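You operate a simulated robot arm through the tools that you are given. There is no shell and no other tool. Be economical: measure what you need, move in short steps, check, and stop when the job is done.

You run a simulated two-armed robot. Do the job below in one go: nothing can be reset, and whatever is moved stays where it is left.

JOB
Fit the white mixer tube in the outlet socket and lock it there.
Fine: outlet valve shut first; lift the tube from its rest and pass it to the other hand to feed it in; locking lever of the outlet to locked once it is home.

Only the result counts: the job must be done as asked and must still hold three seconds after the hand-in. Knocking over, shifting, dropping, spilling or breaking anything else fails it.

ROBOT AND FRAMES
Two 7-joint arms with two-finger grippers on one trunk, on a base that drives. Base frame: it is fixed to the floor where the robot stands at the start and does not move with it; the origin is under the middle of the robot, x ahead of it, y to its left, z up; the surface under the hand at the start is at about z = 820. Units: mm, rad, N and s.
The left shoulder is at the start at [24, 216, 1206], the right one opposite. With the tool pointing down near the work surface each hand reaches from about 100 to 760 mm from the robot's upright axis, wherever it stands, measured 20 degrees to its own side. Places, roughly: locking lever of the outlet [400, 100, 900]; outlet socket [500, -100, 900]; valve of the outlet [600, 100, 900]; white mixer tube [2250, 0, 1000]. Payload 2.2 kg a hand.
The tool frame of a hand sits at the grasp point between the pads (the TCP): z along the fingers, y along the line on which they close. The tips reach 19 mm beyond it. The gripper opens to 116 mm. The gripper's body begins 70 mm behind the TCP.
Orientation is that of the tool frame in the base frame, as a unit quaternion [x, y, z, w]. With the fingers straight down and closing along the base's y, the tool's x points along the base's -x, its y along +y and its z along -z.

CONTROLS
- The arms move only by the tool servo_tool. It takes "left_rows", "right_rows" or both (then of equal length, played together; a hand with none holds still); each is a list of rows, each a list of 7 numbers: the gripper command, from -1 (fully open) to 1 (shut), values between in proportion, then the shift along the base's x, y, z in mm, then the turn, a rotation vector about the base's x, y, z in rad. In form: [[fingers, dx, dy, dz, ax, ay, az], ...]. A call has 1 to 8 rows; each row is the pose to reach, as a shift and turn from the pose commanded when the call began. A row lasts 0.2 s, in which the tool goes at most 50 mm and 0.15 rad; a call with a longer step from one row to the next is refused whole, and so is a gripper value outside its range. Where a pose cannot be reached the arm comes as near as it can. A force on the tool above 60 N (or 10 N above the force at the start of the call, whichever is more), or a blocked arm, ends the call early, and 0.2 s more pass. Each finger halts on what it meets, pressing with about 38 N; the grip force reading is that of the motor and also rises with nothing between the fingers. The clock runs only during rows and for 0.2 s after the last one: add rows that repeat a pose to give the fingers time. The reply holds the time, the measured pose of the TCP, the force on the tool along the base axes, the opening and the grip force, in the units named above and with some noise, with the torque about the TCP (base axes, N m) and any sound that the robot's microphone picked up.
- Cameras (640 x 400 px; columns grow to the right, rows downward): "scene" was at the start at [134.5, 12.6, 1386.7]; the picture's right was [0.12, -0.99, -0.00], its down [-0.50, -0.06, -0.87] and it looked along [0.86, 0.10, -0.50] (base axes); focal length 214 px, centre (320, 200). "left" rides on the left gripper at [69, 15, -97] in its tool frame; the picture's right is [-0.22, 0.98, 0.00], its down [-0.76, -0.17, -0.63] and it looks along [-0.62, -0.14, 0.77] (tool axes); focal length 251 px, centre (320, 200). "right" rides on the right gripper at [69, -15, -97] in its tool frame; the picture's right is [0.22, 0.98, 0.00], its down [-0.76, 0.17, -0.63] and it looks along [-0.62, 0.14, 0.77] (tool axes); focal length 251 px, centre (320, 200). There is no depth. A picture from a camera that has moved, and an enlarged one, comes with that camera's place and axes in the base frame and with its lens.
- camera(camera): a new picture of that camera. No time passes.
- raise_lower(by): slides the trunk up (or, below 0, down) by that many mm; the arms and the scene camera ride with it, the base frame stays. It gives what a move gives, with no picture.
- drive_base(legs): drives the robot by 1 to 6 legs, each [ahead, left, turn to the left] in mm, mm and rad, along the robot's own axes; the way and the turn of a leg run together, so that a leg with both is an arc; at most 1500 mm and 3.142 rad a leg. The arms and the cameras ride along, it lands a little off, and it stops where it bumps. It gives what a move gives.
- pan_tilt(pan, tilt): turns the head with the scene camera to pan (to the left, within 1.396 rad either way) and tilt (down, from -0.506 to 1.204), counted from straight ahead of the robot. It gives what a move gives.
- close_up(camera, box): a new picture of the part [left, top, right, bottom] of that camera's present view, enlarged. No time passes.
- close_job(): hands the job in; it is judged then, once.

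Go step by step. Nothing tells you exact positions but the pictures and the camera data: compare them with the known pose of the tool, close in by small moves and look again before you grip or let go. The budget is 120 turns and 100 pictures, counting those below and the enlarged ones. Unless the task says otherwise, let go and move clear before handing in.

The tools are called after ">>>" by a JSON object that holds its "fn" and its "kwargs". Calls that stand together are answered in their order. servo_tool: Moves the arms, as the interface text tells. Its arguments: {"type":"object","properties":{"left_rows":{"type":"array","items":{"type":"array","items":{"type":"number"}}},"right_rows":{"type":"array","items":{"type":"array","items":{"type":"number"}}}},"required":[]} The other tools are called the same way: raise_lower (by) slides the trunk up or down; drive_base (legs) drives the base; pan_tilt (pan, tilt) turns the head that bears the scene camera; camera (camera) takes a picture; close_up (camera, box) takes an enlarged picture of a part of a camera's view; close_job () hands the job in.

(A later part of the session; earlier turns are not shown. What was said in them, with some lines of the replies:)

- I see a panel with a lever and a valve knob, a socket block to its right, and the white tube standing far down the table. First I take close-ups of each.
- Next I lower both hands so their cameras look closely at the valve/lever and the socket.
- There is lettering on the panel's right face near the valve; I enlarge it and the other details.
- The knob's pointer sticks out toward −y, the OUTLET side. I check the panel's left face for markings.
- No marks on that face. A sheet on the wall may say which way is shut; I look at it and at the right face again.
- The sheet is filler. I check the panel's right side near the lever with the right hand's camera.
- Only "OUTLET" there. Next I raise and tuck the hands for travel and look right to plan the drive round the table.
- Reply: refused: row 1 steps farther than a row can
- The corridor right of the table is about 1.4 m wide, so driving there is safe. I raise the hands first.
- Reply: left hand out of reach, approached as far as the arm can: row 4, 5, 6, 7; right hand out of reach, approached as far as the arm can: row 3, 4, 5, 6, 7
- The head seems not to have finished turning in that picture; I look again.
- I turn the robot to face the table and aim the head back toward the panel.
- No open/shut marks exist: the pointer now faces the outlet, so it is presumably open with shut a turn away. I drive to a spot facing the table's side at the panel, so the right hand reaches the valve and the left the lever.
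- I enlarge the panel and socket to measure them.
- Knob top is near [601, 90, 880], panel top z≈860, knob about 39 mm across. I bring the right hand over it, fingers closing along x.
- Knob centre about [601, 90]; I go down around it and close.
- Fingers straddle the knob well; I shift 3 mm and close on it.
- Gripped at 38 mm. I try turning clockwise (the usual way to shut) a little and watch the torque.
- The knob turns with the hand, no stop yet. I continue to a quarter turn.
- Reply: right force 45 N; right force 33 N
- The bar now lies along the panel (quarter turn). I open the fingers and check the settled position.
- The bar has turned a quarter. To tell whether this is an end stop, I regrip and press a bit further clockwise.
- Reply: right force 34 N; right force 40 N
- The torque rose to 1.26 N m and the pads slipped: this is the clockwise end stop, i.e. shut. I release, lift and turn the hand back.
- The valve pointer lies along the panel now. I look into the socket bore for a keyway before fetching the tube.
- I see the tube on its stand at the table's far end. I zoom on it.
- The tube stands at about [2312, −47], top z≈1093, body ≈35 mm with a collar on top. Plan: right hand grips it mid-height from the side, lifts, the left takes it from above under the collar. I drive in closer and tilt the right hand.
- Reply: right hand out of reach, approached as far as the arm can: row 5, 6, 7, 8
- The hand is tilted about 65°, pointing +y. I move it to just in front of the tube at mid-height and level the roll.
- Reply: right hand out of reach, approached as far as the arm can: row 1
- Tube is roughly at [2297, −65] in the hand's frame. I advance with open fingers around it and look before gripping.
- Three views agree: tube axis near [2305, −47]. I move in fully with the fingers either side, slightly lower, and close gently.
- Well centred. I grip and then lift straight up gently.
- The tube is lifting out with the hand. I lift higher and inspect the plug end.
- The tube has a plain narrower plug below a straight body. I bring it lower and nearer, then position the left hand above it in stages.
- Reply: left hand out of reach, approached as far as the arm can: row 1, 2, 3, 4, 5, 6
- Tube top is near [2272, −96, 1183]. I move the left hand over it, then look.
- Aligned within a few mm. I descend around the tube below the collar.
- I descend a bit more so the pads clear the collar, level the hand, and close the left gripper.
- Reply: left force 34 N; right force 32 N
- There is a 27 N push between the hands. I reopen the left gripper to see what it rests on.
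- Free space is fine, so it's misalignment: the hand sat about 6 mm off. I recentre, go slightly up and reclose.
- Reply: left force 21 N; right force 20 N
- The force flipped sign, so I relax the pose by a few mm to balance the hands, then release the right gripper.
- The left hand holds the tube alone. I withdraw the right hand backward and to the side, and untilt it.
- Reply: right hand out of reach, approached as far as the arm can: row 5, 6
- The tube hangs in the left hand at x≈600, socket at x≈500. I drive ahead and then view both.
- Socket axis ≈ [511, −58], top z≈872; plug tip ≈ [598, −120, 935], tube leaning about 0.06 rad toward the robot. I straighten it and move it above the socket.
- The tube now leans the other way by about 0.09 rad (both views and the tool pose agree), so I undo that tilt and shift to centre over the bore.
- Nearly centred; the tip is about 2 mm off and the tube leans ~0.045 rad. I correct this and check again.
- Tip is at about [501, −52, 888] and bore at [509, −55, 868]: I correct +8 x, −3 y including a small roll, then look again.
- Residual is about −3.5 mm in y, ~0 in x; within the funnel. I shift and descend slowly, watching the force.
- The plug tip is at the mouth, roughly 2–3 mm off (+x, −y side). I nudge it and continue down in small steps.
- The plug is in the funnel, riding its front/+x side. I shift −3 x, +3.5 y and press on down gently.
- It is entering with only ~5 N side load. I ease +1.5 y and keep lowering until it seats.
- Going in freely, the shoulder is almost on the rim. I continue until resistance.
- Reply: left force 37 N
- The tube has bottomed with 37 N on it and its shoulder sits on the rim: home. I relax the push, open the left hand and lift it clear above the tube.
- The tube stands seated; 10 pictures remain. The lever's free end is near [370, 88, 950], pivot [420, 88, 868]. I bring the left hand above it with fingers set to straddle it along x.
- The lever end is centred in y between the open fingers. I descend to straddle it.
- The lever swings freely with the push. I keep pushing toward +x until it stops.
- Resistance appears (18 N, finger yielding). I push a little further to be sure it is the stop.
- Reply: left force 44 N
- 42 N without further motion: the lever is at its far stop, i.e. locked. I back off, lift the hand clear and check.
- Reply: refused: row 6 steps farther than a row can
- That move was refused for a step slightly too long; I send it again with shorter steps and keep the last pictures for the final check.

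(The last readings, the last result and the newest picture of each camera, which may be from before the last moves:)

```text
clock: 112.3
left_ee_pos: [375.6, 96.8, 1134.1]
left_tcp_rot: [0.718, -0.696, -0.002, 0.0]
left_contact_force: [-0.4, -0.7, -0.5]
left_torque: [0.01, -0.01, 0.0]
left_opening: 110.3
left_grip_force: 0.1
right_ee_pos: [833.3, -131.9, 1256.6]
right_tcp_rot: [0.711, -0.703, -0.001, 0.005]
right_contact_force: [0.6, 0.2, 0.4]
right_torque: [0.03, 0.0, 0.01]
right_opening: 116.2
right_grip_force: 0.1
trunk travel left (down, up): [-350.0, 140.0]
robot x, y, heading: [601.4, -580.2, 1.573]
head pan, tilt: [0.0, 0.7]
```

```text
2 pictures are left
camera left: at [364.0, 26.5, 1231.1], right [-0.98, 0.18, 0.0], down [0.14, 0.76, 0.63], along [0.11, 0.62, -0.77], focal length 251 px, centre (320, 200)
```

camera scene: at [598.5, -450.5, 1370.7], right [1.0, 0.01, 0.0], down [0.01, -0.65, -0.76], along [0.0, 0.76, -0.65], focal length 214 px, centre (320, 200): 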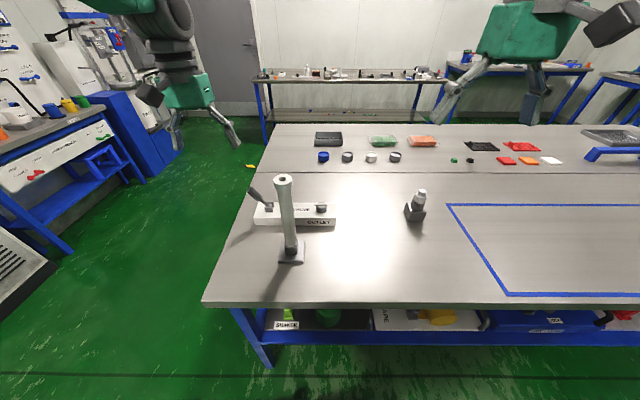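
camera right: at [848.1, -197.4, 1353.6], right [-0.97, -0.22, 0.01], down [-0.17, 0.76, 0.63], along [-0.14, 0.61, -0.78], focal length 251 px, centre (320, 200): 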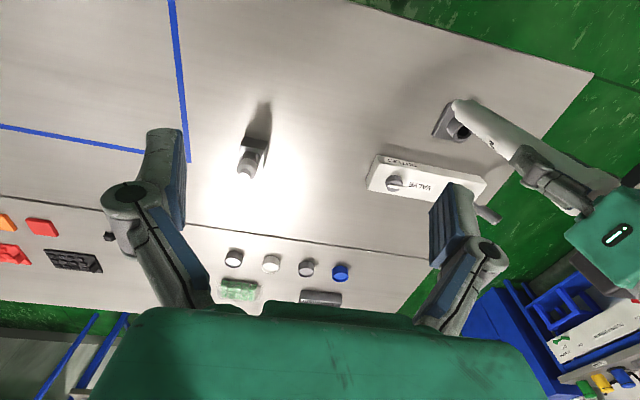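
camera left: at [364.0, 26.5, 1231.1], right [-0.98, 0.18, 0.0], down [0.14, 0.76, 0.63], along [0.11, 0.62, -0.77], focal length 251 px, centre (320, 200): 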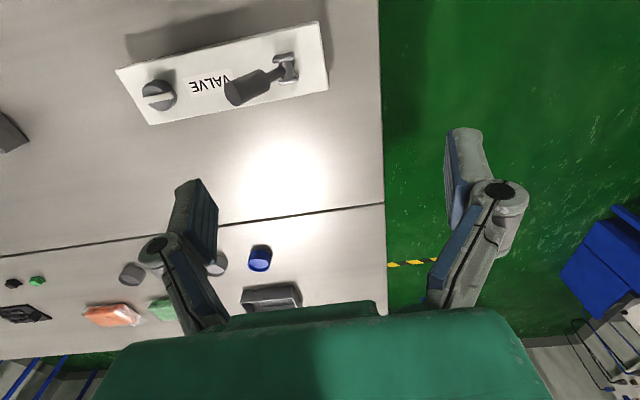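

The lever stays over on the far side. One last look at tube, valve and lever together.

>>> {"fn": "close_up", "kwargs": {"camera": "scene", "box": [230, 150, 350, 270]}}

```text
3.33 times, centred on (290, 210) of scene
camera zoom: at [598.6, -450.8, 1370.8], right [1.0, 0.01, 0.0], down [0.0, -0.65, -0.76], along [0.0, 0.76, -0.65], focal length 715 px, centre (420, 167)
```

zoom: 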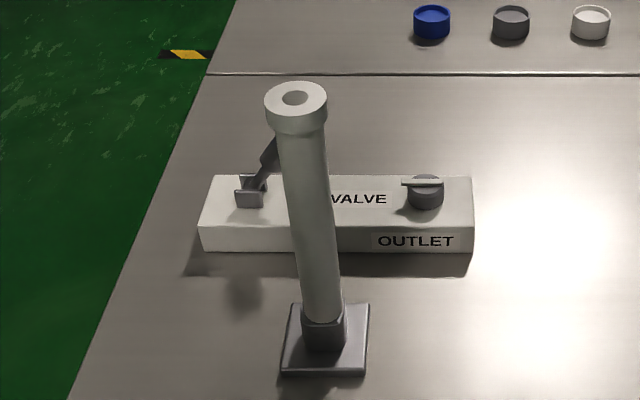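

The tube stands seated in the outlet socket, the valve is turned to its stop, the lever is over at its far stop, and both hands are clear. I hand in.

>>> {"fn": "close_job", "kwargs": {}}

```text
The job is handed in.
```

The white mixer tube is seated in the outlet socket and the job is handed in. Neither the valve nor the lever had open/shut or lock marks, so I took each one's end stop as shut and locked.

- **Valve:** turned clockwise a quarter turn to its end stop before the tube was fitted.
- **Tube:** lifted from its rest with the right hand, passed to the left and fed in until it met firm resistance with its shoulder on the rim.
- **Lever:** pushed over to its far stop; it stayed there after I let go.

Both hands are clear, and I saw nothing knocked over or shifted.
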